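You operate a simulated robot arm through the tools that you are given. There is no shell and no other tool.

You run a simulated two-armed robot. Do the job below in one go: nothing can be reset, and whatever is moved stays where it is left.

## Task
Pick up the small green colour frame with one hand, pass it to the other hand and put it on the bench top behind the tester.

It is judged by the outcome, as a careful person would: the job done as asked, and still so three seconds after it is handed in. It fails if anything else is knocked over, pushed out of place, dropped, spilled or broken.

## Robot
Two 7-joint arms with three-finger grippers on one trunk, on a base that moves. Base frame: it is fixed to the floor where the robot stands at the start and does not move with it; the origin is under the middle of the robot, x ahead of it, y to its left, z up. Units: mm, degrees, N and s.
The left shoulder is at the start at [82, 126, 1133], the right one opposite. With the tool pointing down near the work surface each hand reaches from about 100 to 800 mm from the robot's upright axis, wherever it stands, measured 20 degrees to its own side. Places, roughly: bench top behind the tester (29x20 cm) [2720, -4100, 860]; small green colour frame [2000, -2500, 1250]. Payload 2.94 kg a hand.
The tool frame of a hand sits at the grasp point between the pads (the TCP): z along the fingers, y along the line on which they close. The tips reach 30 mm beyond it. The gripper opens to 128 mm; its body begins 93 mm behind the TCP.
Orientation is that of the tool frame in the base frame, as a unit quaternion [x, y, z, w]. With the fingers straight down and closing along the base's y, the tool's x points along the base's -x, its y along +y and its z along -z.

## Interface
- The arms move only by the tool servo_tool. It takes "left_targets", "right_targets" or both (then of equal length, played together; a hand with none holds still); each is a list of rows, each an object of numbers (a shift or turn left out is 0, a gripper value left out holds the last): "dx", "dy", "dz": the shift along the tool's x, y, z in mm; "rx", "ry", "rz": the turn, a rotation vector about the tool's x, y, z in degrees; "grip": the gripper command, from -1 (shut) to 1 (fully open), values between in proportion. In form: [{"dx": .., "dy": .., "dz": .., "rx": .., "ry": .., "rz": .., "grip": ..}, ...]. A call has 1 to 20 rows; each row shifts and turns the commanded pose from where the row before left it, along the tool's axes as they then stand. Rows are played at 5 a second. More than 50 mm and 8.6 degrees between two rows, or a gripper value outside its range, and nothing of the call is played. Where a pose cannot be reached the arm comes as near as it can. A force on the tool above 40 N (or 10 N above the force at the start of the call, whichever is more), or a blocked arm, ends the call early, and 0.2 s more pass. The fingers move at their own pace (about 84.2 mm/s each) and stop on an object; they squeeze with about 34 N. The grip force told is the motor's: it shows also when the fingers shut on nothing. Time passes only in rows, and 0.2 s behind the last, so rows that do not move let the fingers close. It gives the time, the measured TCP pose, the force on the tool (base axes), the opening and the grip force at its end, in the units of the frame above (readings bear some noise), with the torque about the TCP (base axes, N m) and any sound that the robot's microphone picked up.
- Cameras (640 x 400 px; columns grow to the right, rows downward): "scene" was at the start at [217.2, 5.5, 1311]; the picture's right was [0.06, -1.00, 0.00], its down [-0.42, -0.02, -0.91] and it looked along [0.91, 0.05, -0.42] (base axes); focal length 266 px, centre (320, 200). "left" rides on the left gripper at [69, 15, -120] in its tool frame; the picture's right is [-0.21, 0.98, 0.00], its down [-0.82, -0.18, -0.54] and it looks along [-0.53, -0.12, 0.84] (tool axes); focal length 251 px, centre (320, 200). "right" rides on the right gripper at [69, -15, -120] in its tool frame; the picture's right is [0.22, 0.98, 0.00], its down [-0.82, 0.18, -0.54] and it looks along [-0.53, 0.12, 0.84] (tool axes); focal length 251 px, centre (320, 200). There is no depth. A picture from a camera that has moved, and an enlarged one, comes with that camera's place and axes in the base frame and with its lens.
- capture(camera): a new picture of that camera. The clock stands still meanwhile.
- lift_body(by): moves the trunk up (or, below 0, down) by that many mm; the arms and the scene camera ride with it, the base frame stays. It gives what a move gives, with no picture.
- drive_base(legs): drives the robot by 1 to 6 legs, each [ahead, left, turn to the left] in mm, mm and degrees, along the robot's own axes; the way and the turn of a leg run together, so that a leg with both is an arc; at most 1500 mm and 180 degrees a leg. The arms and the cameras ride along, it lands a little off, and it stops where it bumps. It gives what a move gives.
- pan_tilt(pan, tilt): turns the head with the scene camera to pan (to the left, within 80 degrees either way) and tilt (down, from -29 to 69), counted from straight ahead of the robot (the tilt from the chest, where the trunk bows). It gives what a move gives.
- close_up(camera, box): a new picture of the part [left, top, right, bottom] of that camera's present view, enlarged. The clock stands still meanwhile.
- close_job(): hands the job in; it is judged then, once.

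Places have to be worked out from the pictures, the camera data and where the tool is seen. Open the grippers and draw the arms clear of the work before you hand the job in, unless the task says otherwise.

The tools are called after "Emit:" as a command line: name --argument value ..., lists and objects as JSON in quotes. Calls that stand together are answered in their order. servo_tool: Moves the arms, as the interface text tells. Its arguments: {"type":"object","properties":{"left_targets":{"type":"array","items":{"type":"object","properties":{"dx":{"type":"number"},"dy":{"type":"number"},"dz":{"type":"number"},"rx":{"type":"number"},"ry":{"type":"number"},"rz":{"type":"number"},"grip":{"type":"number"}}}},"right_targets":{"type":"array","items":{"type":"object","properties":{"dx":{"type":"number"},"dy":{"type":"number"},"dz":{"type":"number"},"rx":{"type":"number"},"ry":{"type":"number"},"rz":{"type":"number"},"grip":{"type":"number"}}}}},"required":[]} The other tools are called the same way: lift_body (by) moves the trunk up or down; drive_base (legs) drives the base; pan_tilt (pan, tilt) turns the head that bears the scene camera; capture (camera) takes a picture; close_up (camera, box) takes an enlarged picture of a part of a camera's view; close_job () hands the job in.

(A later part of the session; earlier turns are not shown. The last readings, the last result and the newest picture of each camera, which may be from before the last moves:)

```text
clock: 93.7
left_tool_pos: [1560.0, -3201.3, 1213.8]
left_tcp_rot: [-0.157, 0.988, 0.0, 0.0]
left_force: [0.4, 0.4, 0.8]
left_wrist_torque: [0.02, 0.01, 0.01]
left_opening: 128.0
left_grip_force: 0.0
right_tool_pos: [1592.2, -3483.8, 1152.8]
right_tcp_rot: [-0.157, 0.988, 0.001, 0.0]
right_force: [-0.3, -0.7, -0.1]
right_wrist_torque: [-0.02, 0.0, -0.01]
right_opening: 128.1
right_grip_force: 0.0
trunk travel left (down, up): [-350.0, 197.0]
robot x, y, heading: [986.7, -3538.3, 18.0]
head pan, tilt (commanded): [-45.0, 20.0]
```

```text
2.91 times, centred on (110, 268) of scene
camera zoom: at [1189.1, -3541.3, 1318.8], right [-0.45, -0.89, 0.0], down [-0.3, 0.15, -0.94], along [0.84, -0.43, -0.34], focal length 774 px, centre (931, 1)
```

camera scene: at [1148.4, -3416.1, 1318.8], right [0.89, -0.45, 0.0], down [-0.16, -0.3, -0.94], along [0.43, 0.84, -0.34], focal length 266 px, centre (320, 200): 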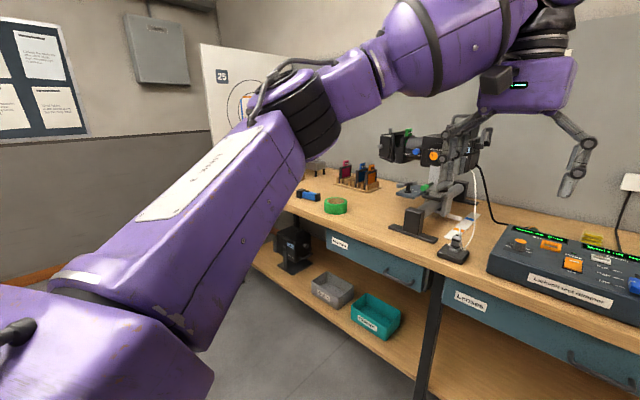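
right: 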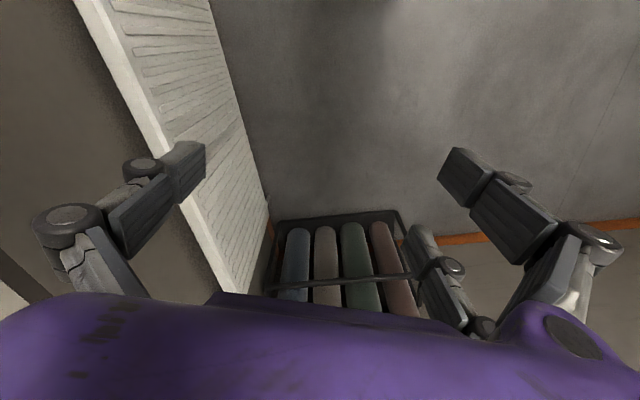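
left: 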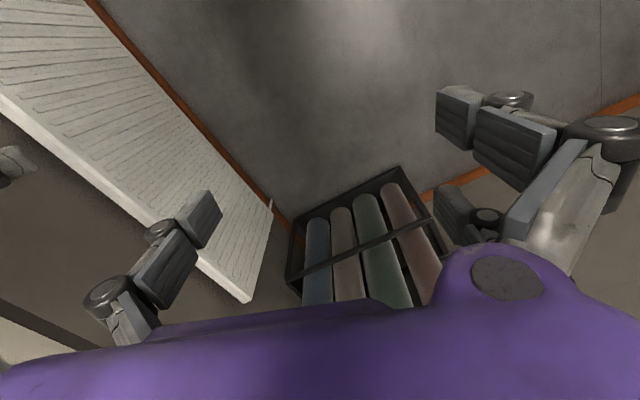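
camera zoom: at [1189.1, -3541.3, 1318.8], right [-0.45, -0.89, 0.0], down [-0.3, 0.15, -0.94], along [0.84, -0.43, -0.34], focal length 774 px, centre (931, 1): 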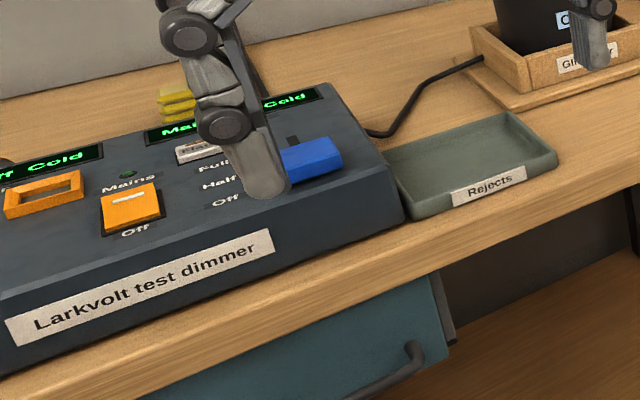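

The green tab of the frame stands up in the lantern's front slot, at about [2000, -2560, 1210]. At the bench's right end a grey device (p≈937, q≈-4763) must be the tester, with the goal area behind it. I check how my base sits against the bench by looking straight down, and raise the trunk so the hands clear the lantern.

Emit:
lift_body --by 120

Emit:
pan_tilt --pan 0 --tilt 65

Emit:
capture --camera "scene"

Emit:
capture --camera "left"

Emit:
capture --camera "right"

```text
clock: 95.2
left_tool_pos: [1560.4, -3200.9, 1331.5]
left_tcp_rot: [-0.157, 0.988, -0.001, -0.001]
left_force: [0.2, -0.1, -0.1]
left_wrist_torque: [-0.01, 0.02, 0.0]
left_opening: 128.2
left_grip_force: 0.0
right_tool_pos: [1593.2, -3483.9, 1271.0]
right_tcp_rot: [-0.157, 0.988, 0.001, 0.001]
right_force: [-0.3, 0.2, -0.4]
right_wrist_torque: [-0.03, 0.01, 0.01]
right_opening: 127.6
right_grip_force: 0.0
trunk travel left (down, up): [-470.0, 77.0]
robot x, y, heading: [988.7, -3537.8, 17.8]
head pan, tilt (commanded): [-45.0, 20.0]
```

```text
clock: 96.4
left_tool_pos: [1559.5, -3202.5, 1333.7]
left_tcp_rot: [-0.157, 0.988, 0.0, 0.0]
left_force: [0.2, 0.6, -0.5]
left_wrist_torque: [-0.02, 0.02, 0.0]
left_opening: 128.0
left_grip_force: 0.0
right_tool_pos: [1590.0, -3484.6, 1272.8]
right_tcp_rot: [-0.156, 0.988, 0.0, 0.001]
right_force: [-0.6, -0.8, 1.0]
right_wrist_torque: [-0.04, -0.06, -0.02]
right_opening: 128.0
right_grip_force: 0.1
trunk travel left (down, up): [-470.0, 77.0]
robot x, y, heading: [988.8, -3537.8, 18.3]
head pan, tilt (commanded): [0.0, 65.0]
```

```text
taken
camera scene: at [1124.6, -3497.0, 1387.4], right [0.25, -0.97, 0.0], down [-0.86, -0.23, -0.45], along [0.44, 0.12, -0.89], focal length 266 px, centre (320, 200)
```

scene: 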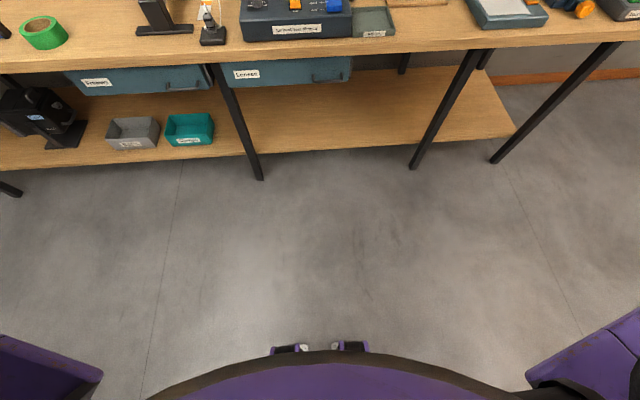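

```text
taken
camera left: at [1490.2, -3206.8, 1453.8], right [-0.1, 1.0, 0.0], down [0.84, 0.08, 0.54], along [0.54, 0.05, -0.84], focal length 251 px, centre (320, 200)
```

left: 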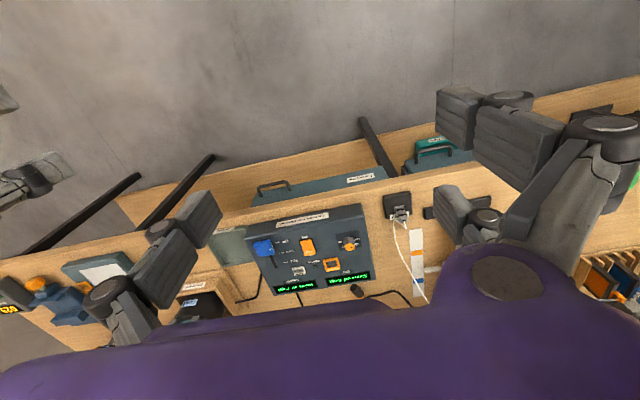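

```text
taken
camera right: at [1531.2, -3519.1, 1393.3], right [-0.51, 0.86, 0.0], down [0.73, 0.42, 0.54], along [0.47, 0.28, -0.84], focal length 251 px, centre (320, 200)
```

right: 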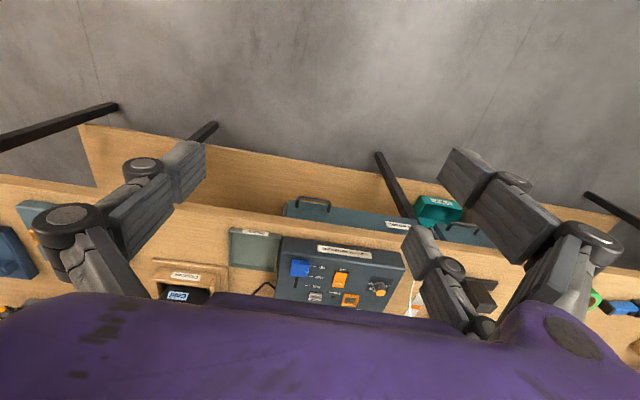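

My base front is only about 130 mm ahead of the axis, so I can stand close to the bench. Its front edge runs perpendicular to heading about 19.4°. I draw the hands back 180 mm, square up to the bench and shift left in front of the lantern for a closer look.

Emit:
servo_tool --left_targets '[{"dx": 45}, {"dx": 45}, {"dx": 45}, {"dx": 45}]' --right_targets '[{"dx": 45}, {"dx": 45}, {"dx": 45}, {"dx": 45}]'

Emit:
drive_base --legs '[[0, 0, 1.4], [400, 440, 0]]'

Emit:
pan_tilt --pan 5 --tilt 25

Emit:
capture --camera "scene"

```text
clock: 97.4
left_tool_pos: [1382.2, -3258.7, 1334.3]
left_tcp_rot: [-0.156, 0.988, 0.0, 0.002]
left_force: [0.1, -0.3, 0.0]
left_wrist_torque: [0.04, -0.09, 0.02]
left_opening: 128.1
left_grip_force: 0.1
right_tool_pos: [1416.5, -3543.1, 1273.3]
right_tcp_rot: [-0.156, 0.988, 0.002, 0.002]
right_force: [-1.0, -0.8, -0.1]
right_wrist_torque: [0.0, -0.11, 0.01]
right_opening: 128.2
right_grip_force: 0.0
trunk travel left (down, up): [-470.0, 77.0]
robot x, y, heading: [989.9, -3538.0, 17.9]
head pan, tilt (commanded): [0.0, 65.0]
```

```text
clock: 102.1
left_tool_pos: [1613.8, -2695.3, 1333.2]
left_tcp_rot: [-0.171, 0.985, 0.0, 0.0]
left_force: [-0.3, -0.3, -1.3]
left_wrist_torque: [0.02, -0.03, 0.02]
left_opening: 128.0
left_grip_force: 0.1
right_tool_pos: [1655.7, -2978.3, 1272.5]
right_tcp_rot: [-0.169, 0.986, 0.001, 0.0]
right_force: [-0.6, 0.1, 0.2]
right_wrist_torque: [0.02, 0.02, 0.0]
right_opening: 128.2
right_grip_force: 0.0
trunk travel left (down, up): [-470.0, 77.0]
robot x, y, heading: [1223.8, -2981.8, 19.4]
head pan, tilt (commanded): [0.0, 65.0]
```

```text
clock: 103.2
left_tool_pos: [1613.8, -2694.6, 1333.4]
left_tcp_rot: [-0.17, 0.985, 0.0, 0.0]
left_force: [0.3, -0.2, 0.5]
left_wrist_torque: [0.0, -0.01, 0.04]
left_opening: 128.2
left_grip_force: 0.0
right_tool_pos: [1655.7, -2976.6, 1273.5]
right_tcp_rot: [-0.169, 0.986, 0.001, 0.001]
right_force: [0.4, -1.0, 0.1]
right_wrist_torque: [0.0, 0.02, -0.03]
right_opening: 128.0
right_grip_force: 0.0
trunk travel left (down, up): [-470.0, 77.0]
robot x, y, heading: [1220.8, -2986.8, 19.5]
head pan, tilt (commanded): [5.0, 25.0]
```

```text
taken
camera scene: at [1381.6, -2919.9, 1440.9], right [0.42, -0.91, 0.0], down [-0.39, -0.18, -0.91], along [0.82, 0.38, -0.42], focal length 266 px, centre (320, 200)
```

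scene: 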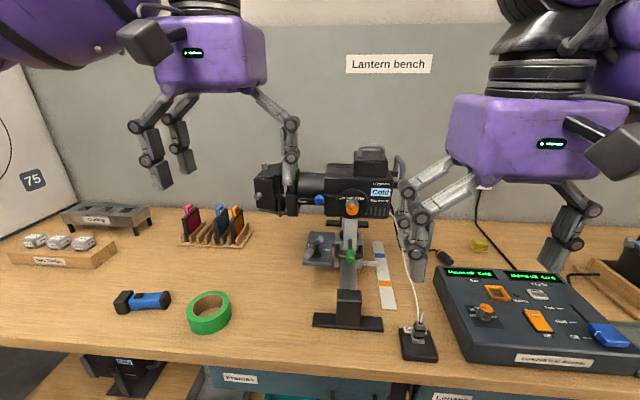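

The lantern is right ahead, but the left fingers hide the tab at about (290,165). I shift the left hand aside to the left and zoom in on the lantern head.

Emit:
servo_tool --left_targets '[{"dy": 45}, {"dy": 45}, {"dy": 20}]'

Emit:
close_up --camera "scene" --box '[230, 130, 430, 255]'

Emit:
capture --camera "right"

Emit:
capture --camera "left"

```text
clock: 104.0
left_tool_pos: [1576.2, -2591.8, 1332.7]
left_tcp_rot: [-0.169, 0.986, -0.001, -0.001]
left_force: [0.3, 0.7, 0.7]
left_wrist_torque: [-0.01, -0.02, 0.0]
left_opening: 128.1
left_grip_force: 0.1
right_tool_pos: [1656.0, -2976.6, 1272.2]
right_tcp_rot: [-0.169, 0.986, 0.001, 0.001]
right_force: [-0.7, -0.2, 0.0]
right_wrist_torque: [0.01, -0.01, 0.02]
right_opening: 128.0
right_grip_force: 0.0
trunk travel left (down, up): [-470.0, 77.0]
robot x, y, heading: [1224.5, -2987.6, 19.7]
head pan, tilt (commanded): [5.0, 25.0]
```

```text
3.20 times, centred on (330, 192) of scene
camera zoom: at [1381.8, -2920.0, 1440.9], right [0.42, -0.91, 0.0], down [-0.38, -0.18, -0.91], along [0.82, 0.38, -0.42], focal length 851 px, centre (288, 224)
```

zoom: 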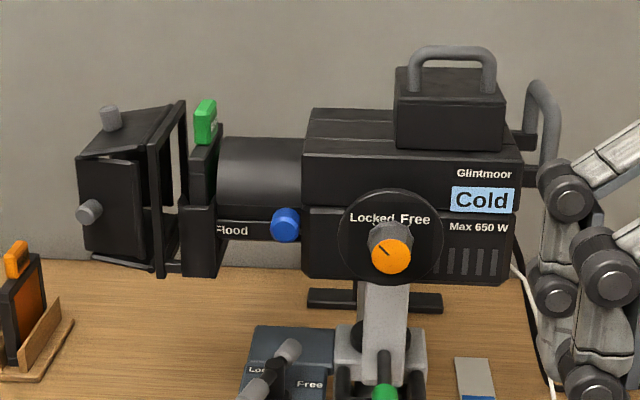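

```text
taken
camera right: at [1596.0, -3013.4, 1392.6], right [-0.53, 0.85, 0.0], down [0.71, 0.44, 0.54], along [0.46, 0.29, -0.84], focal length 251 px, centre (320, 200)
```

right: 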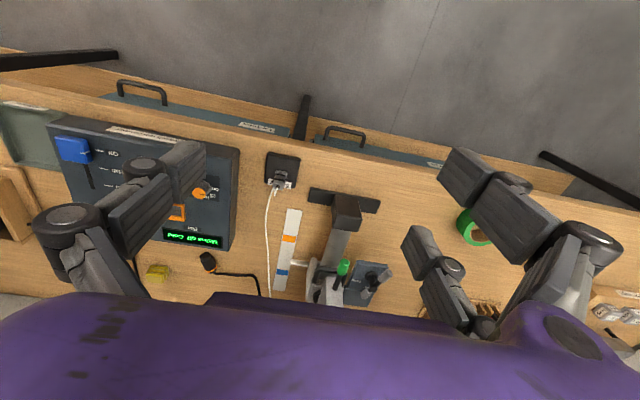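

```text
taken
camera left: at [1507.4, -2599.5, 1452.9], right [-0.12, 0.99, 0.0], down [0.83, 0.1, 0.54], along [0.54, 0.07, -0.84], focal length 251 px, centre (320, 200)
```

left: 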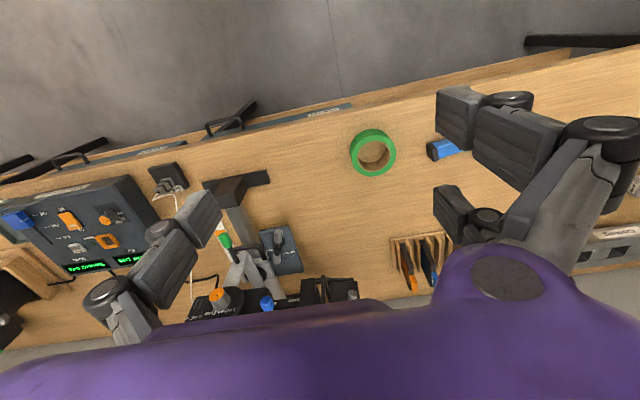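

The frame sits in a slot between the barn-door ring and the lens tube, with its green tab standing about 40 mm up at about [2034, -2532, 1200]. The lens axis runs roughly along the bench, so my closing direction fits the tab's thin side. I close the right gripper partly and fully to learn how the fingers lie when they meet.

Emit:
servo_tool --right_targets '[{"grip": -0.5}, {}, {}, {}]'

Emit:
capture --camera "right"

Emit:
servo_tool --right_targets '[{"grip": -1}, {}, {}, {}]'

Emit:
capture --camera "right"

Emit:
capture --camera "scene"

```text
clock: 105.0
left_tool_pos: [1575.6, -2592.4, 1333.0]
left_tcp_rot: [-0.169, 0.986, 0.0, 0.0]
left_force: [-0.4, -1.0, -0.3]
left_wrist_torque: [-0.02, -0.02, 0.01]
left_opening: 127.9
left_grip_force: 0.1
right_tool_pos: [1655.7, -2976.3, 1273.5]
right_tcp_rot: [-0.168, 0.986, 0.001, 0.001]
right_force: [0.1, 0.2, -0.4]
right_wrist_torque: [0.01, -0.04, -0.01]
right_opening: 32.0
right_grip_force: 0.0
trunk travel left (down, up): [-470.0, 77.0]
robot x, y, heading: [1223.4, -2983.6, 19.8]
head pan, tilt (commanded): [5.0, 25.0]
```

```text
taken
camera right: at [1595.9, -3013.2, 1392.7], right [-0.53, 0.85, 0.0], down [0.71, 0.44, 0.54], along [0.46, 0.29, -0.84], focal length 251 px, centre (320, 200)
```

right: 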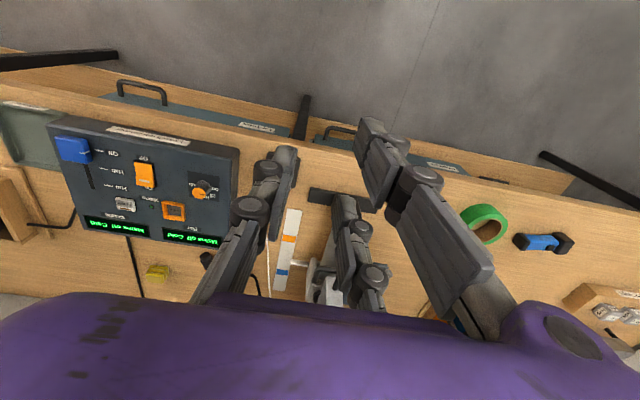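

```text
clock: 106.0
left_tool_pos: [1576.8, -2591.4, 1333.2]
left_tcp_rot: [-0.17, 0.985, 0.0, -0.001]
left_force: [-0.6, -0.4, 0.0]
left_wrist_torque: [0.01, -0.02, 0.02]
left_opening: 128.1
left_grip_force: 0.1
right_tool_pos: [1655.7, -2976.7, 1272.5]
right_tcp_rot: [-0.17, 0.986, 0.001, 0.0]
right_force: [-0.4, -0.5, 0.0]
right_wrist_torque: [-0.02, 0.05, -0.04]
right_opening: 0.0
right_grip_force: 3.0
trunk travel left (down, up): [-470.0, 77.0]
robot x, y, heading: [1225.3, -2980.8, 19.4]
head pan, tilt (commanded): [5.0, 25.0]
```

```text
taken
camera right: at [1595.9, -3013.2, 1392.7], right [-0.53, 0.85, 0.0], down [0.71, 0.44, 0.54], along [0.46, 0.29, -0.84], focal length 251 px, centre (320, 200)
```

right: 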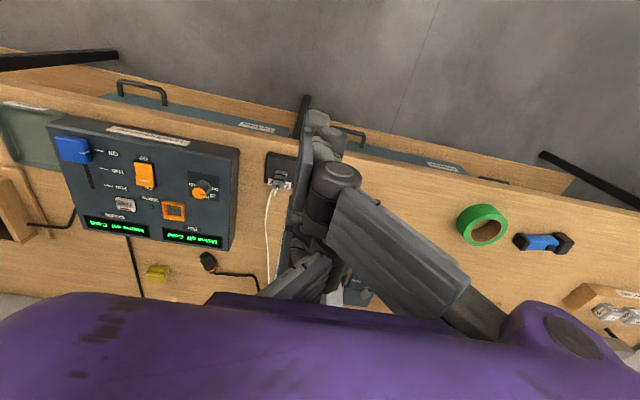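

```text
taken
camera scene: at [1381.7, -2919.9, 1440.9], right [0.42, -0.91, 0.0], down [-0.38, -0.18, -0.91], along [0.82, 0.38, -0.42], focal length 266 px, centre (320, 200)
```

scene: 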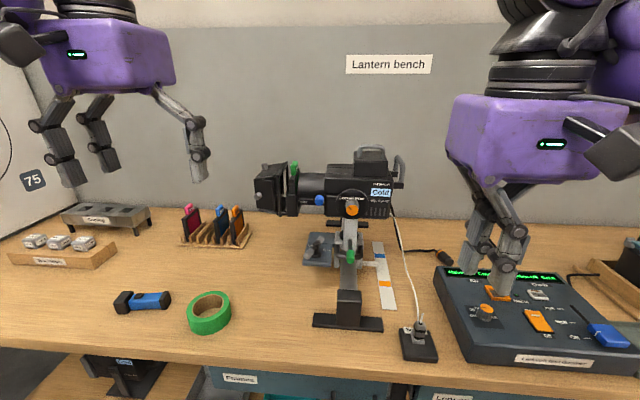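

The fingers meet on one plane, one against two. I zoom in to see how wide the two-finger side is.

Emit:
close_up --camera "right" --box '[230, 80, 470, 310]'

Emit:
close_up --camera "scene" --box '[440, 170, 560, 310]'

Emit:
close_up --camera "scene" --box '[250, 150, 330, 230]'

```text
1.74 times, centred on (350, 195) of right
camera zoom: at [1595.9, -3013.2, 1392.7], right [-0.53, 0.85, 0.0], down [0.71, 0.44, 0.54], along [0.46, 0.29, -0.84], focal length 437 px, centre (268, 209)
```

zoom: 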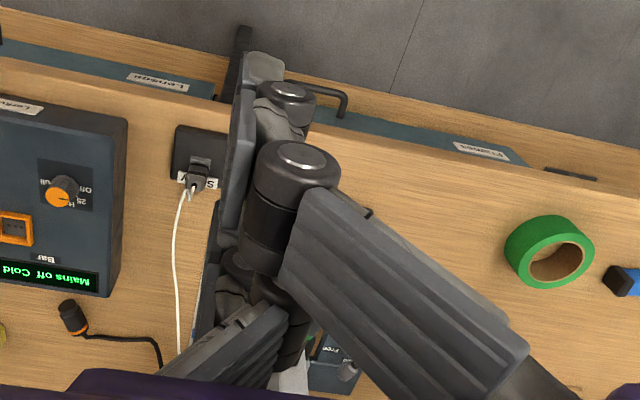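

```text
2.86 times, centred on (500, 240) of scene
camera zoom: at [1381.7, -2919.9, 1440.9], right [0.42, -0.91, 0.0], down [-0.38, -0.18, -0.91], along [0.82, 0.38, -0.42], focal length 760 px, centre (-194, 86)
```

zoom: 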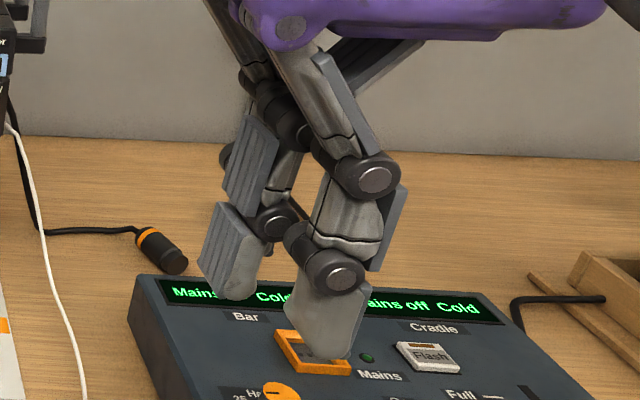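

```text
5.00 times, centred on (290, 190) of scene
camera zoom: at [1381.7, -2919.9, 1440.9], right [0.42, -0.91, 0.0], down [-0.38, -0.18, -0.91], along [0.82, 0.38, -0.42], focal length 1330 px, centre (470, 250)
```

zoom: 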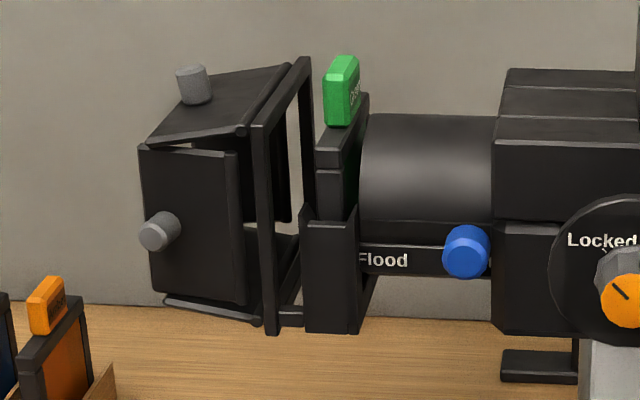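

I can't yet tell how the fingers oppose each other on a small part. I turn the head to look at the right hand squarely, shut and then slightly open.

Emit:
pan_tilt --pan -25 --tilt 30

Emit:
close_up --camera "scene" --box '[250, 50, 470, 250]'

Emit:
servo_tool --right_targets '[{"grip": -0.6}, {}, {}, {}]'

Emit:
close_up --camera "scene" --box '[250, 50, 470, 250]'

Emit:
capture --camera "scene"

```text
clock: 107.0
left_tool_pos: [1576.3, -2591.6, 1332.1]
left_tcp_rot: [-0.171, 0.985, 0.0, 0.0]
left_force: [-0.3, -0.5, 0.4]
left_wrist_torque: [0.03, 0.01, 0.0]
left_opening: 127.9
left_grip_force: 0.1
right_tool_pos: [1655.6, -2976.7, 1271.8]
right_tcp_rot: [-0.169, 0.986, 0.0, 0.001]
right_force: [0.3, -0.2, -0.6]
right_wrist_torque: [0.02, 0.02, -0.01]
right_opening: 0.0
right_grip_force: 2.8
trunk travel left (down, up): [-470.0, 77.0]
robot x, y, heading: [1220.4, -2985.1, 19.5]
head pan, tilt (commanded): [-25.0, 30.0]
```

```text
2.00 times, centred on (360, 150) of scene
camera zoom: at [1387.9, -2966.6, 1433.0], right [-0.09, -1.0, 0.0], down [-0.5, 0.05, -0.87], along [0.86, -0.08, -0.5], focal length 532 px, centre (240, 300)
```

zoom: 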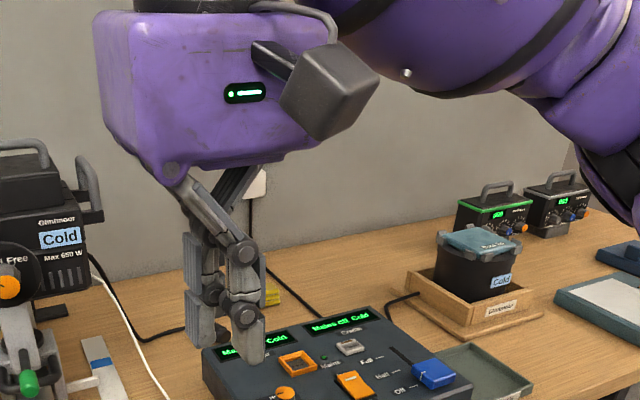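

```text
clock: 108.0
left_tool_pos: [1575.4, -2591.9, 1332.7]
left_tcp_rot: [-0.17, 0.985, 0.001, 0.0]
left_force: [0.8, 0.0, 0.4]
left_wrist_torque: [-0.01, 0.0, -0.04]
left_opening: 128.0
left_grip_force: 0.1
right_tool_pos: [1655.6, -2976.6, 1271.5]
right_tcp_rot: [-0.17, 0.985, 0.001, 0.001]
right_force: [0.2, 0.8, 0.0]
right_wrist_torque: [0.0, -0.01, 0.0]
right_opening: 25.6
right_grip_force: 0.0
trunk travel left (down, up): [-470.0, 77.0]
robot x, y, heading: [1224.8, -2987.1, 19.6]
head pan, tilt (commanded): [-25.0, 30.0]
```

```text
2.00 times, centred on (360, 150) of scene
camera zoom: at [1387.9, -2966.7, 1433.0], right [-0.09, -1.0, 0.0], down [-0.5, 0.05, -0.87], along [0.86, -0.08, -0.5], focal length 532 px, centre (240, 300)
```

zoom: 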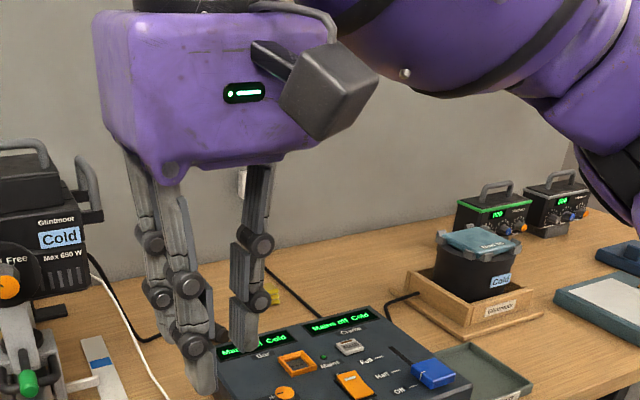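

```text
taken
camera scene: at [1387.9, -2966.7, 1433.0], right [-0.09, -1.0, 0.0], down [-0.5, 0.05, -0.87], along [0.86, -0.08, -0.5], focal length 266 px, centre (320, 200)
```

scene: 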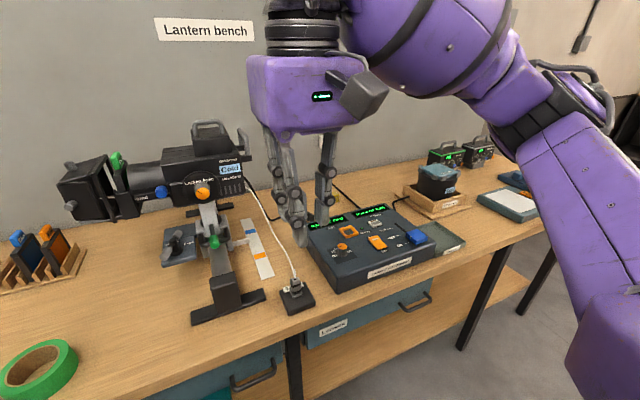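

At -1 the single finger passes between the other two, so the pads interlace and on a narrow tab they would touch only beside each other. I measure the finger spacing from the wrist view at 25.6 mm opening.

Emit:
close_up --camera "right" --box '[220, 80, 460, 310]'

Emit:
close_up --camera "left" --box '[160, 170, 400, 320]'

```text
1.74 times, centred on (340, 195) of right
camera zoom: at [1595.9, -3013.2, 1392.7], right [-0.53, 0.85, 0.0], down [0.71, 0.44, 0.54], along [0.46, 0.29, -0.84], focal length 437 px, centre (285, 209)
```

zoom: 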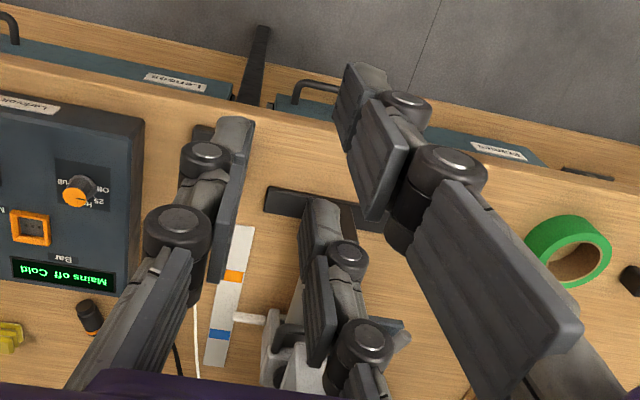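

```text
2.67 times, centred on (280, 245) of left
camera zoom: at [1507.3, -2599.7, 1452.9], right [-0.12, 0.99, 0.0], down [0.83, 0.1, 0.54], along [0.54, 0.07, -0.84], focal length 670 px, centre (427, 80)
```

zoom: 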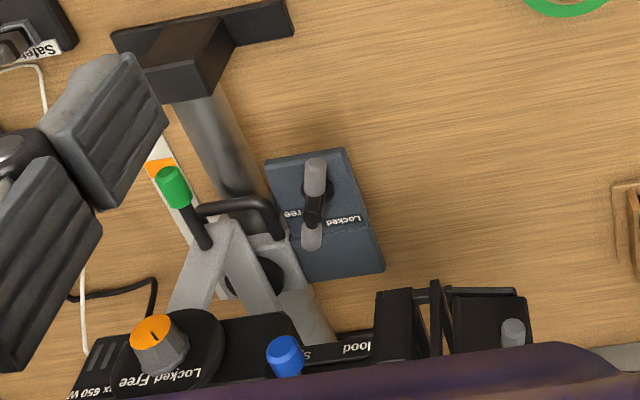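

The fingers are about 24 mm wide, with the single one in the middle and the pair at ±28 mm. The tab is about 38 mm wide and 13 mm thick, so a well-centred grip catches it at three points. I raise and draw back the right hand for clearance, then drive closer to the bench so the tab comes within good reach.

Emit:
servo_tool --right_targets '[{"dx": 25, "dz": -45, "grip": 1}, {"dx": 25, "dz": -45}, {"dx": 10, "dz": -20}]'

Emit:
drive_base --legs '[[250, 0, 0]]'

Emit:
pan_tilt --pan 0 --tilt 62

Emit:
capture --camera "scene"

Emit:
pan_tilt --pan 20 --tilt 30

Emit:
capture --camera "scene"

Emit:
capture --camera "left"

```text
refused: row 1 steps farther than a row can; nothing moved
```

```text
clock: 109.8
left_tool_pos: [1810.0, -2509.2, 1333.5]
left_tcp_rot: [-0.17, 0.985, 0.0, 0.001]
left_force: [0.6, 0.1, 0.2]
left_wrist_torque: [0.01, -0.04, -0.02]
left_opening: 128.0
left_grip_force: 0.1
right_tool_pos: [1888.3, -2894.5, 1273.0]
right_tcp_rot: [-0.169, 0.986, 0.001, 0.002]
right_force: [-0.1, 0.2, 0.1]
right_wrist_torque: [0.0, -0.03, -0.01]
right_opening: 25.8
right_grip_force: 0.0
trunk travel left (down, up): [-470.0, 77.0]
robot x, y, heading: [1453.0, -2901.5, 19.3]
head pan, tilt (commanded): [-25.0, 30.0]
```

```text
clock: 110.8
left_tool_pos: [1810.6, -2509.5, 1333.0]
left_tcp_rot: [-0.169, 0.986, -0.001, 0.001]
left_force: [-0.2, 0.3, -0.3]
left_wrist_torque: [0.03, 0.0, 0.01]
left_opening: 128.1
left_grip_force: 0.1
right_tool_pos: [1888.9, -2895.4, 1272.4]
right_tcp_rot: [-0.169, 0.986, 0.001, 0.002]
right_force: [0.3, -0.4, 0.1]
right_wrist_torque: [0.04, -0.01, 0.0]
right_opening: 25.5
right_grip_force: 0.0
trunk travel left (down, up): [-470.0, 77.0]
robot x, y, heading: [1451.7, -2903.7, 19.6]
head pan, tilt (commanded): [0.0, 62.0]
```

```text
taken
camera scene: at [1595.9, -2856.7, 1391.2], right [0.28, -0.96, 0.0], down [-0.83, -0.24, -0.5], along [0.48, 0.14, -0.86], focal length 266 px, centre (320, 200)
```

scene: 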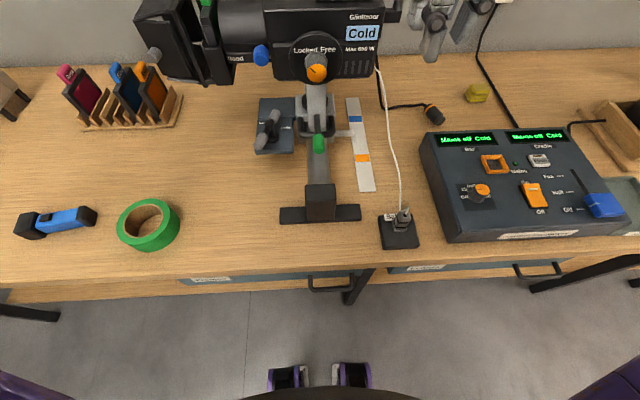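

```text
clock: 111.7
left_tool_pos: [1810.9, -2509.6, 1333.0]
left_tcp_rot: [-0.169, 0.986, 0.0, 0.0]
left_force: [-0.1, 0.7, -0.1]
left_wrist_torque: [-0.01, -0.05, -0.02]
left_opening: 127.9
left_grip_force: 0.1
right_tool_pos: [1891.3, -2893.0, 1271.2]
right_tcp_rot: [-0.168, 0.986, 0.001, 0.0]
right_force: [-0.6, 0.0, -0.2]
right_wrist_torque: [0.0, 0.01, -0.03]
right_opening: 25.7
right_grip_force: 0.0
trunk travel left (down, up): [-470.0, 77.0]
robot x, y, heading: [1458.8, -2904.3, 19.4]
head pan, tilt (commanded): [20.0, 30.0]
```

```text
taken
camera scene: at [1601.8, -2817.8, 1432.9], right [0.64, -0.77, 0.0], down [-0.39, -0.32, -0.87], along [0.67, 0.55, -0.5], focal length 266 px, centre (320, 200)
```

scene: 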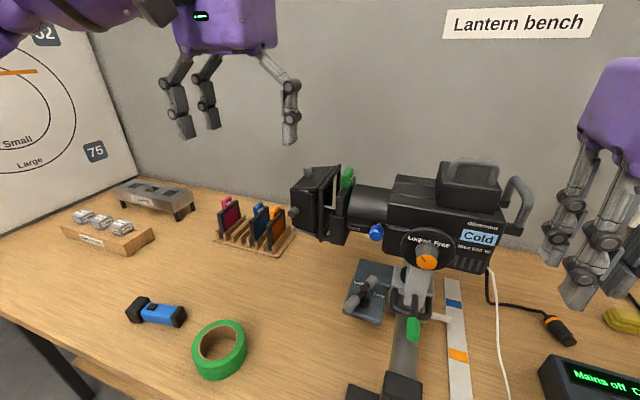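

```text
taken
camera left: at [1741.7, -2517.0, 1453.0], right [-0.12, 0.99, 0.0], down [0.83, 0.1, 0.54], along [0.54, 0.07, -0.84], focal length 251 px, centre (320, 200)
```

left: 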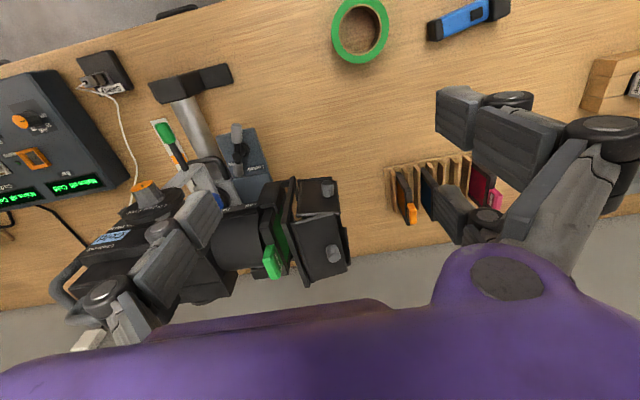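

The base is now about 275 mm from the bench edge, but the right-hand row was refused, so that hand is still low near the lantern's rear handle. I lift it clear now and take a close-up of the tab from the left wrist camera.

Emit:
servo_tool --right_targets '[{"dz": -45, "grip": 1}, {"dz": -45}, {"dx": 40, "dz": -20}]'

Emit:
close_up --camera "left" --box '[200, 160, 360, 310]'

Emit:
close_up --camera "scene" --box '[280, 150, 400, 260]'

```text
clock: 112.5
left_tool_pos: [1808.2, -2509.1, 1333.2]
left_tcp_rot: [-0.17, 0.985, 0.0, 0.002]
left_force: [-0.8, 0.0, 0.8]
left_wrist_torque: [-0.04, -0.04, -0.02]
left_opening: 127.8
left_grip_force: 0.0
right_tool_pos: [1849.3, -2909.0, 1383.3]
right_tcp_rot: [-0.169, 0.986, 0.001, 0.002]
right_force: [-0.3, -0.3, -0.8]
right_wrist_torque: [0.02, -0.05, 0.0]
right_opening: 127.7
right_grip_force: 0.0
trunk travel left (down, up): [-470.0, 77.0]
robot x, y, heading: [1457.0, -2899.2, 19.5]
head pan, tilt (commanded): [20.0, 30.0]
```

```text
2.67 times, centred on (280, 235) of left
camera zoom: at [1739.8, -2518.3, 1453.9], right [-0.12, 0.99, 0.0], down [0.83, 0.1, 0.54], along [0.54, 0.07, -0.84], focal length 670 px, centre (427, 107)
```

zoom: 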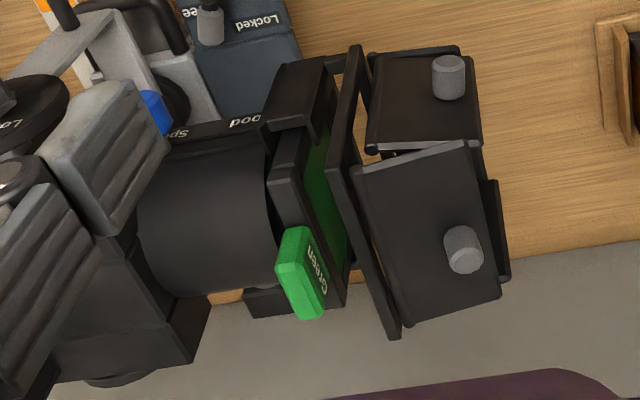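

```text
3.64 times, centred on (340, 205) of scene
camera zoom: at [1599.9, -2818.9, 1433.3], right [0.64, -0.77, 0.0], down [-0.38, -0.32, -0.87], along [0.67, 0.55, -0.5], focal length 967 px, centre (247, 182)
```

zoom: 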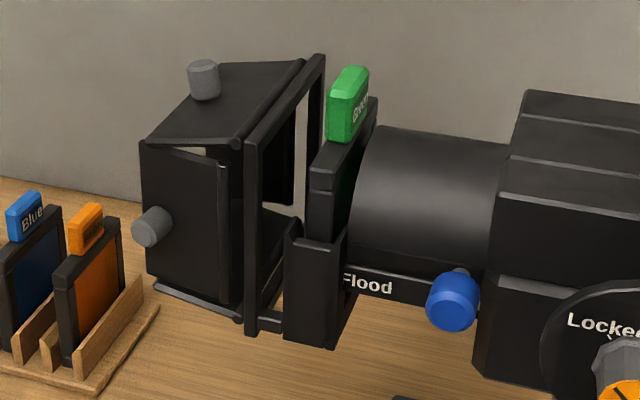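

Two views agree closely: the tab's top centre is at [2012.6, -2550.7, 1215], 40 mm wide along heading 17.5°, about 12 mm thick, with its bottom at about z 1190. The ring's top (1193) and the lens tube's top (1189) lie just below it. I narrow the left gripper, move it over the tab at z 1333 and check again before going down.

Emit:
servo_tool --left_targets '[{"dx": -35.6, "dy": -21.4, "grip": -0.4}, {"dx": -35.6, "dy": -21.4}, {"dx": -35.6, "dy": -21.4}, {"dx": -35.6, "dy": -21.4}, {"dx": -35.5, "dy": -21.4}, {"rz": 2.1}, {}]'

Emit:
capture --camera "left"

Emit:
close_up --camera "scene" --box '[260, 80, 440, 260]'

```text
clock: 114.1
left_tool_pos: [2013.9, -2552.0, 1333.1]
left_tcp_rot: [-0.152, 0.988, 0.0, 0.001]
left_force: [0.3, 0.8, -0.1]
left_wrist_torque: [0.01, -0.02, 0.01]
left_opening: 38.4
left_grip_force: 0.1
right_tool_pos: [1850.9, -2909.2, 1382.5]
right_tcp_rot: [-0.169, 0.986, 0.001, 0.0]
right_force: [0.1, -0.1, 0.6]
right_wrist_torque: [-0.01, 0.01, 0.01]
right_opening: 127.9
right_grip_force: 0.1
trunk travel left (down, up): [-470.0, 77.0]
robot x, y, heading: [1455.9, -2900.8, 19.6]
head pan, tilt (commanded): [20.0, 30.0]
```

```text
taken
camera left: at [1943.6, -2556.0, 1452.6], right [-0.09, 1.0, 0.0], down [0.84, 0.07, 0.54], along [0.54, 0.05, -0.84], focal length 251 px, centre (320, 200)
```

left: 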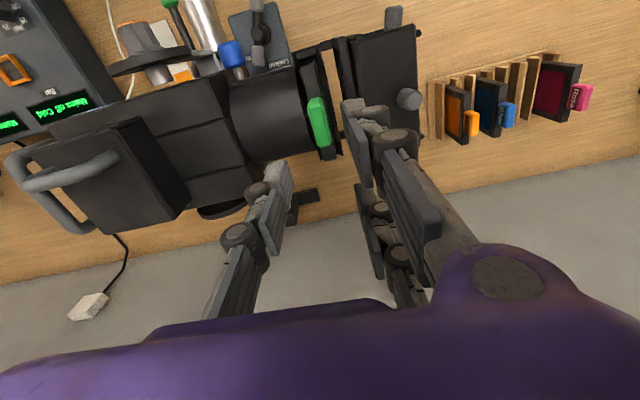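

```text
2.22 times, centred on (350, 170) of scene
camera zoom: at [1601.9, -2817.8, 1433.0], right [0.64, -0.77, 0.0], down [-0.39, -0.32, -0.87], along [0.67, 0.55, -0.5], focal length 591 px, centre (253, 267)
```

zoom: 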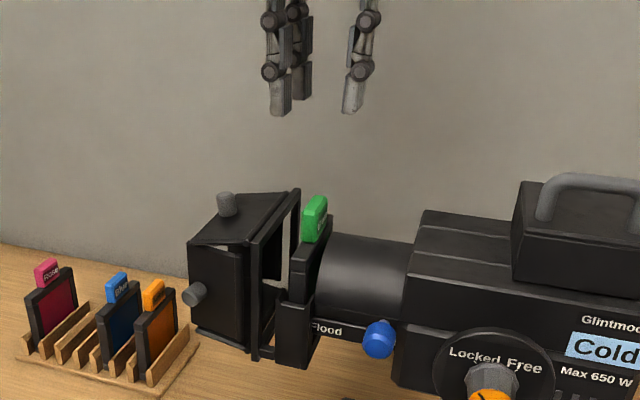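

The tab now sits under the grasp point, where it was predicted at (320,127) in the left view. I zoom in to check centring and yaw.

Emit:
close_up --camera "left" --box '[240, 70, 400, 200]'

```text
3.08 times, centred on (320, 135) of left
camera zoom: at [1943.6, -2556.0, 1452.6], right [-0.09, 1.0, 0.0], down [0.84, 0.07, 0.54], along [0.54, 0.05, -0.84], focal length 774 px, centre (320, 400)
```

zoom: 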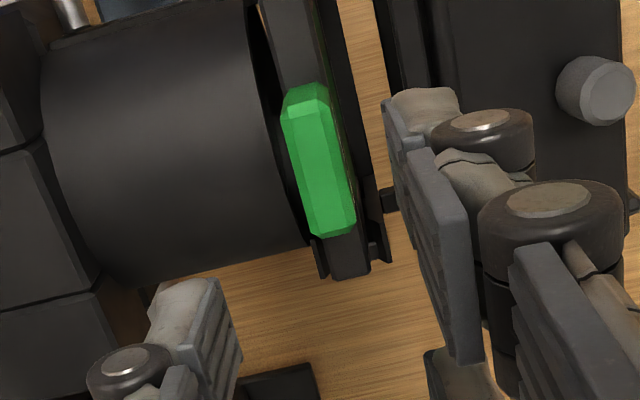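

The tab is centred within about 1.5 mm and the yaw is within about 2°. I go down in two steps, first to TCP z 1245, and look from the side.

Emit:
servo_tool --left_targets '[{"dx": 1, "dz": 30, "rz": -1}, {"dz": 30}, {"dz": 28}, {}]'

Emit:
close_up --camera "scene" --box '[280, 120, 420, 240]'

Emit:
close_up --camera "left" --box '[240, 90, 400, 240]'

```text
clock: 115.1
left_tool_pos: [2012.5, -2549.8, 1245.8]
left_tcp_rot: [-0.159, 0.987, 0.0, 0.001]
left_force: [-0.1, -0.2, 0.3]
left_wrist_torque: [0.03, -0.04, 0.0]
left_opening: 38.6
left_grip_force: 0.1
right_tool_pos: [1850.5, -2907.2, 1381.4]
right_tcp_rot: [-0.169, 0.986, 0.001, 0.002]
right_force: [0.1, 0.3, 0.3]
right_wrist_torque: [-0.01, -0.02, 0.01]
right_opening: 127.9
right_grip_force: 0.1
trunk travel left (down, up): [-470.0, 77.0]
robot x, y, heading: [1455.4, -2901.8, 19.4]
head pan, tilt (commanded): [20.0, 30.0]
```

```text
3.33 times, centred on (350, 180) of scene
camera zoom: at [1601.4, -2817.8, 1433.1], right [0.64, -0.77, 0.0], down [-0.39, -0.32, -0.87], along [0.67, 0.55, -0.5], focal length 886 px, centre (220, 267)
```

zoom: 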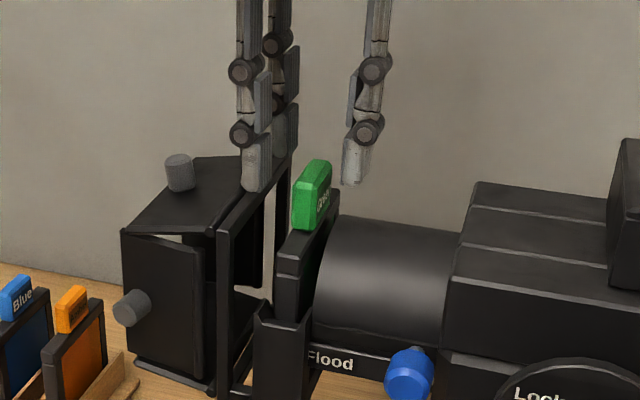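

```text
2.67 times, centred on (320, 165) of left
camera zoom: at [1943.0, -2556.2, 1365.8], right [-0.1, 0.99, 0.0], down [0.84, 0.09, 0.54], along [0.54, 0.06, -0.84], focal length 670 px, centre (320, 293)
```

zoom: 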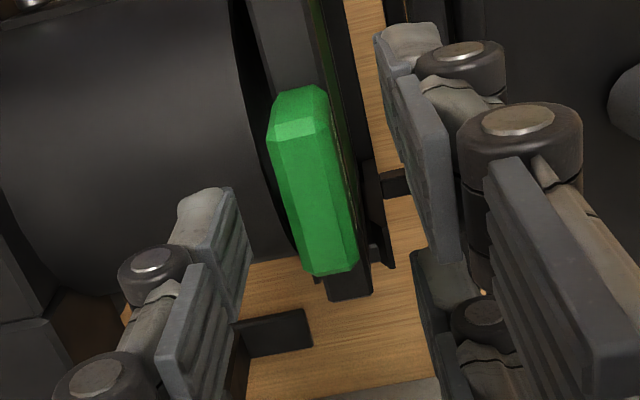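

From directly above, the tab centre is within about 1 mm and its yaw is 1-3° more than the tool's. I trim yaw and offset slightly, go down to TCP z 1227 so the tips stay just above the ring and tube, and check before closing.

Emit:
servo_tool --left_targets '[{"dx": -0.8, "dy": -1.0, "dz": 9, "rz": -1.6}, {"dz": 9.5}, {}]'

Emit:
close_up --camera "scene" --box '[280, 120, 420, 240]'

Emit:
close_up --camera "left" --box '[240, 90, 400, 240]'

```text
clock: 115.9
left_tool_pos: [2013.4, -2551.3, 1225.8]
left_tcp_rot: [-0.174, 0.985, 0.001, 0.001]
left_force: [-0.4, -0.3, -0.7]
left_wrist_torque: [0.03, -0.04, -0.01]
left_opening: 38.4
left_grip_force: 0.0
right_tool_pos: [1850.6, -2907.0, 1382.0]
right_tcp_rot: [-0.169, 0.986, 0.001, 0.0]
right_force: [-0.5, -0.2, 0.4]
right_wrist_torque: [-0.03, 0.02, -0.04]
right_opening: 128.0
right_grip_force: 0.0
trunk travel left (down, up): [-470.0, 77.0]
robot x, y, heading: [1458.2, -2902.1, 19.8]
head pan, tilt (commanded): [20.0, 30.0]
```

```text
3.33 times, centred on (350, 180) of scene
camera zoom: at [1601.7, -2817.8, 1433.0], right [0.64, -0.77, 0.0], down [-0.39, -0.32, -0.87], along [0.67, 0.55, -0.5], focal length 886 px, centre (220, 267)
```

zoom: 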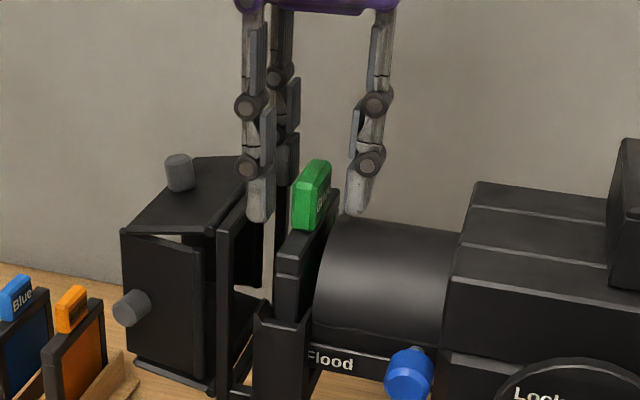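

```text
2.67 times, centred on (320, 165) of left
camera zoom: at [1944.9, -2560.4, 1346.5], right [-0.13, 0.99, 0.0], down [0.83, 0.11, 0.54], along [0.54, 0.07, -0.84], focal length 670 px, centre (320, 293)
```

zoom: 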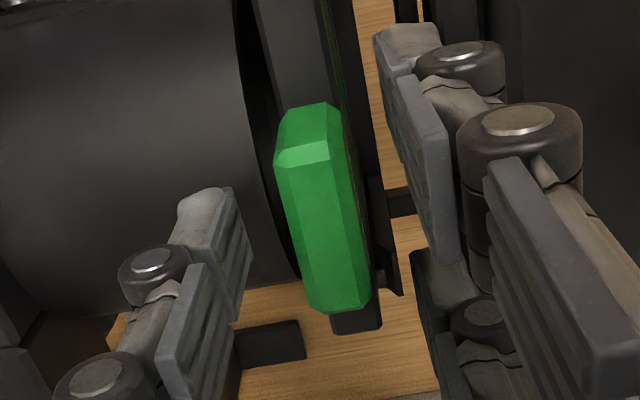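

The tips are just above the ring and the tab is centred within about 1 mm. I make a last small trim and close the left gripper on the tab.

Emit:
servo_tool --left_targets '[{"dx": 1.0, "dy": 0.8, "rz": -1.0}, {"grip": -0.7}, {"grip": -1}, {}, {}]'

Emit:
close_up --camera "scene" --box '[280, 120, 420, 240]'

Emit:
close_up --camera "left" --box '[240, 90, 400, 240]'

```text
clock: 117.1
left_tool_pos: [2012.3, -2550.2, 1227.6]
left_tcp_rot: [-0.182, 0.983, 0.001, 0.001]
left_force: [-0.1, 1.0, 0.4]
left_wrist_torque: [0.06, 0.0, 0.0]
left_opening: 14.2
left_grip_force: 34.3
right_tool_pos: [1850.7, -2908.6, 1382.2]
right_tcp_rot: [-0.168, 0.986, 0.001, 0.001]
right_force: [0.0, 1.3, -0.4]
right_wrist_torque: [0.01, 0.0, -0.01]
right_opening: 127.7
right_grip_force: 0.1
trunk travel left (down, up): [-470.0, 77.0]
robot x, y, heading: [1453.4, -2900.7, 19.6]
head pan, tilt (commanded): [20.0, 30.0]
```

```text
3.33 times, centred on (350, 180) of scene
camera zoom: at [1601.7, -2817.7, 1433.0], right [0.64, -0.77, 0.0], down [-0.39, -0.32, -0.87], along [0.67, 0.55, -0.5], focal length 886 px, centre (220, 267)
```

zoom: 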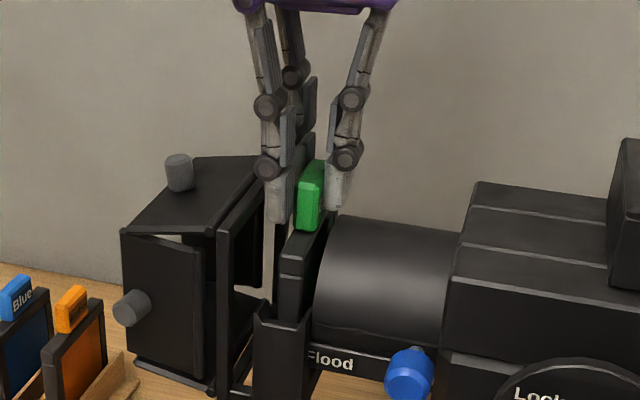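

```text
2.67 times, centred on (320, 165) of left
camera zoom: at [1944.1, -2560.8, 1346.9], right [-0.15, 0.99, 0.0], down [0.83, 0.13, 0.54], along [0.54, 0.08, -0.84], focal length 670 px, centre (320, 293)
```

zoom: 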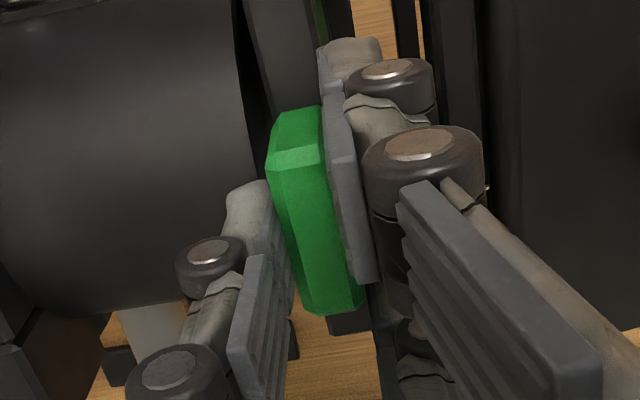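

The gripper stopped at 14.2 mm with a 34 N squeeze, so the tab is held and there is almost no side load. I lift gently 15 mm and check that the frame follows and the lantern stays put.

Emit:
servo_tool --left_targets '[{"dz": -5}, {"dz": -5}, {"dz": -5}, {}]'

Emit:
close_up --camera "scene" --box '[260, 100, 440, 260]'

```text
clock: 118.1
left_tool_pos: [2013.3, -2550.6, 1241.8]
left_tcp_rot: [-0.182, 0.983, 0.0, 0.001]
left_force: [-0.6, 0.7, -1.2]
left_wrist_torque: [0.12, 0.1, -0.04]
left_opening: 14.6
left_grip_force: 34.2
right_tool_pos: [1851.2, -2909.4, 1382.4]
right_tcp_rot: [-0.169, 0.986, 0.001, 0.0]
right_force: [-0.5, -0.4, 1.2]
right_wrist_torque: [-0.02, 0.0, 0.01]
right_opening: 128.0
right_grip_force: 0.1
trunk travel left (down, up): [-470.0, 77.0]
robot x, y, heading: [1453.6, -2903.2, 19.6]
head pan, tilt (commanded): [20.0, 30.0]
```

```text
2.50 times, centred on (350, 180) of scene
camera zoom: at [1601.8, -2817.5, 1433.0], right [0.64, -0.77, 0.0], down [-0.39, -0.32, -0.87], along [0.67, 0.55, -0.5], focal length 665 px, centre (245, 250)
```

zoom: 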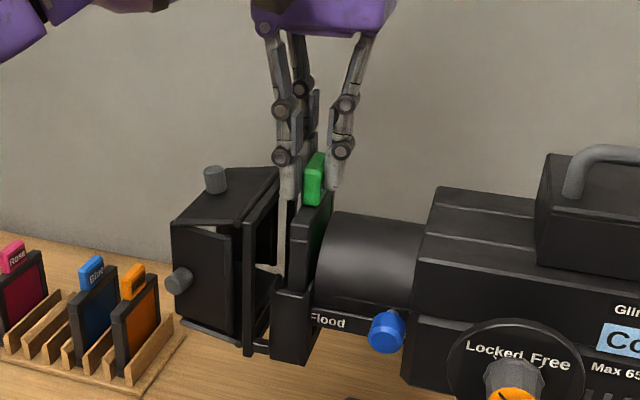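

The frame slides up freely with the tab, with only about 1 N of force. I keep lifting, 100 mm more.

Emit:
servo_tool --left_targets '[{"dz": -10}, {"dz": -10}, {"dz": -10}, {"dz": -10}, {"dz": -10}, {"dz": -10}, {"dz": -10}, {"dz": -10}, {"dz": -10}, {"dz": -10}, {}]'

Emit:
close_up --camera "scene" --box '[240, 20, 460, 260]'

Emit:
capture --camera "left"

```text
clock: 120.5
left_tool_pos: [2014.3, -2550.9, 1340.8]
left_tcp_rot: [-0.182, 0.983, 0.0, 0.0]
left_force: [-1.0, 0.2, -1.3]
left_wrist_torque: [-0.07, 0.03, 0.0]
left_opening: 14.4
left_grip_force: 33.3
right_tool_pos: [1850.4, -2907.9, 1383.1]
right_tcp_rot: [-0.169, 0.986, 0.001, 0.001]
right_force: [0.7, 1.3, -0.4]
right_wrist_torque: [-0.04, -0.02, 0.04]
right_opening: 127.8
right_grip_force: 0.1
trunk travel left (down, up): [-470.0, 77.0]
robot x, y, heading: [1460.0, -2903.5, 19.7]
head pan, tilt (commanded): [20.0, 30.0]
```

```text
1.67 times, centred on (350, 140) of scene
camera zoom: at [1602.0, -2817.5, 1432.9], right [0.64, -0.77, 0.0], down [-0.39, -0.32, -0.87], along [0.67, 0.55, -0.5], focal length 443 px, centre (270, 300)
```

zoom: 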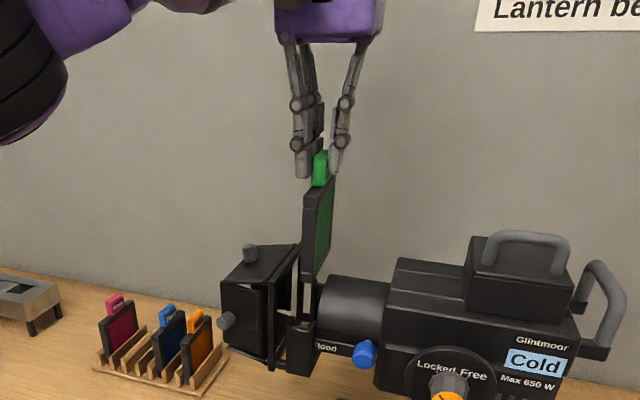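

```text
taken
camera left: at [1944.5, -2560.7, 1461.6], right [-0.15, 0.99, 0.0], down [0.83, 0.13, 0.54], along [0.54, 0.08, -0.84], focal length 251 px, centre (320, 200)
```

left: 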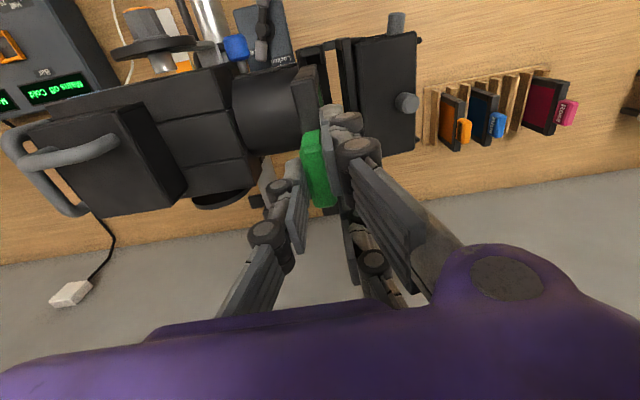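

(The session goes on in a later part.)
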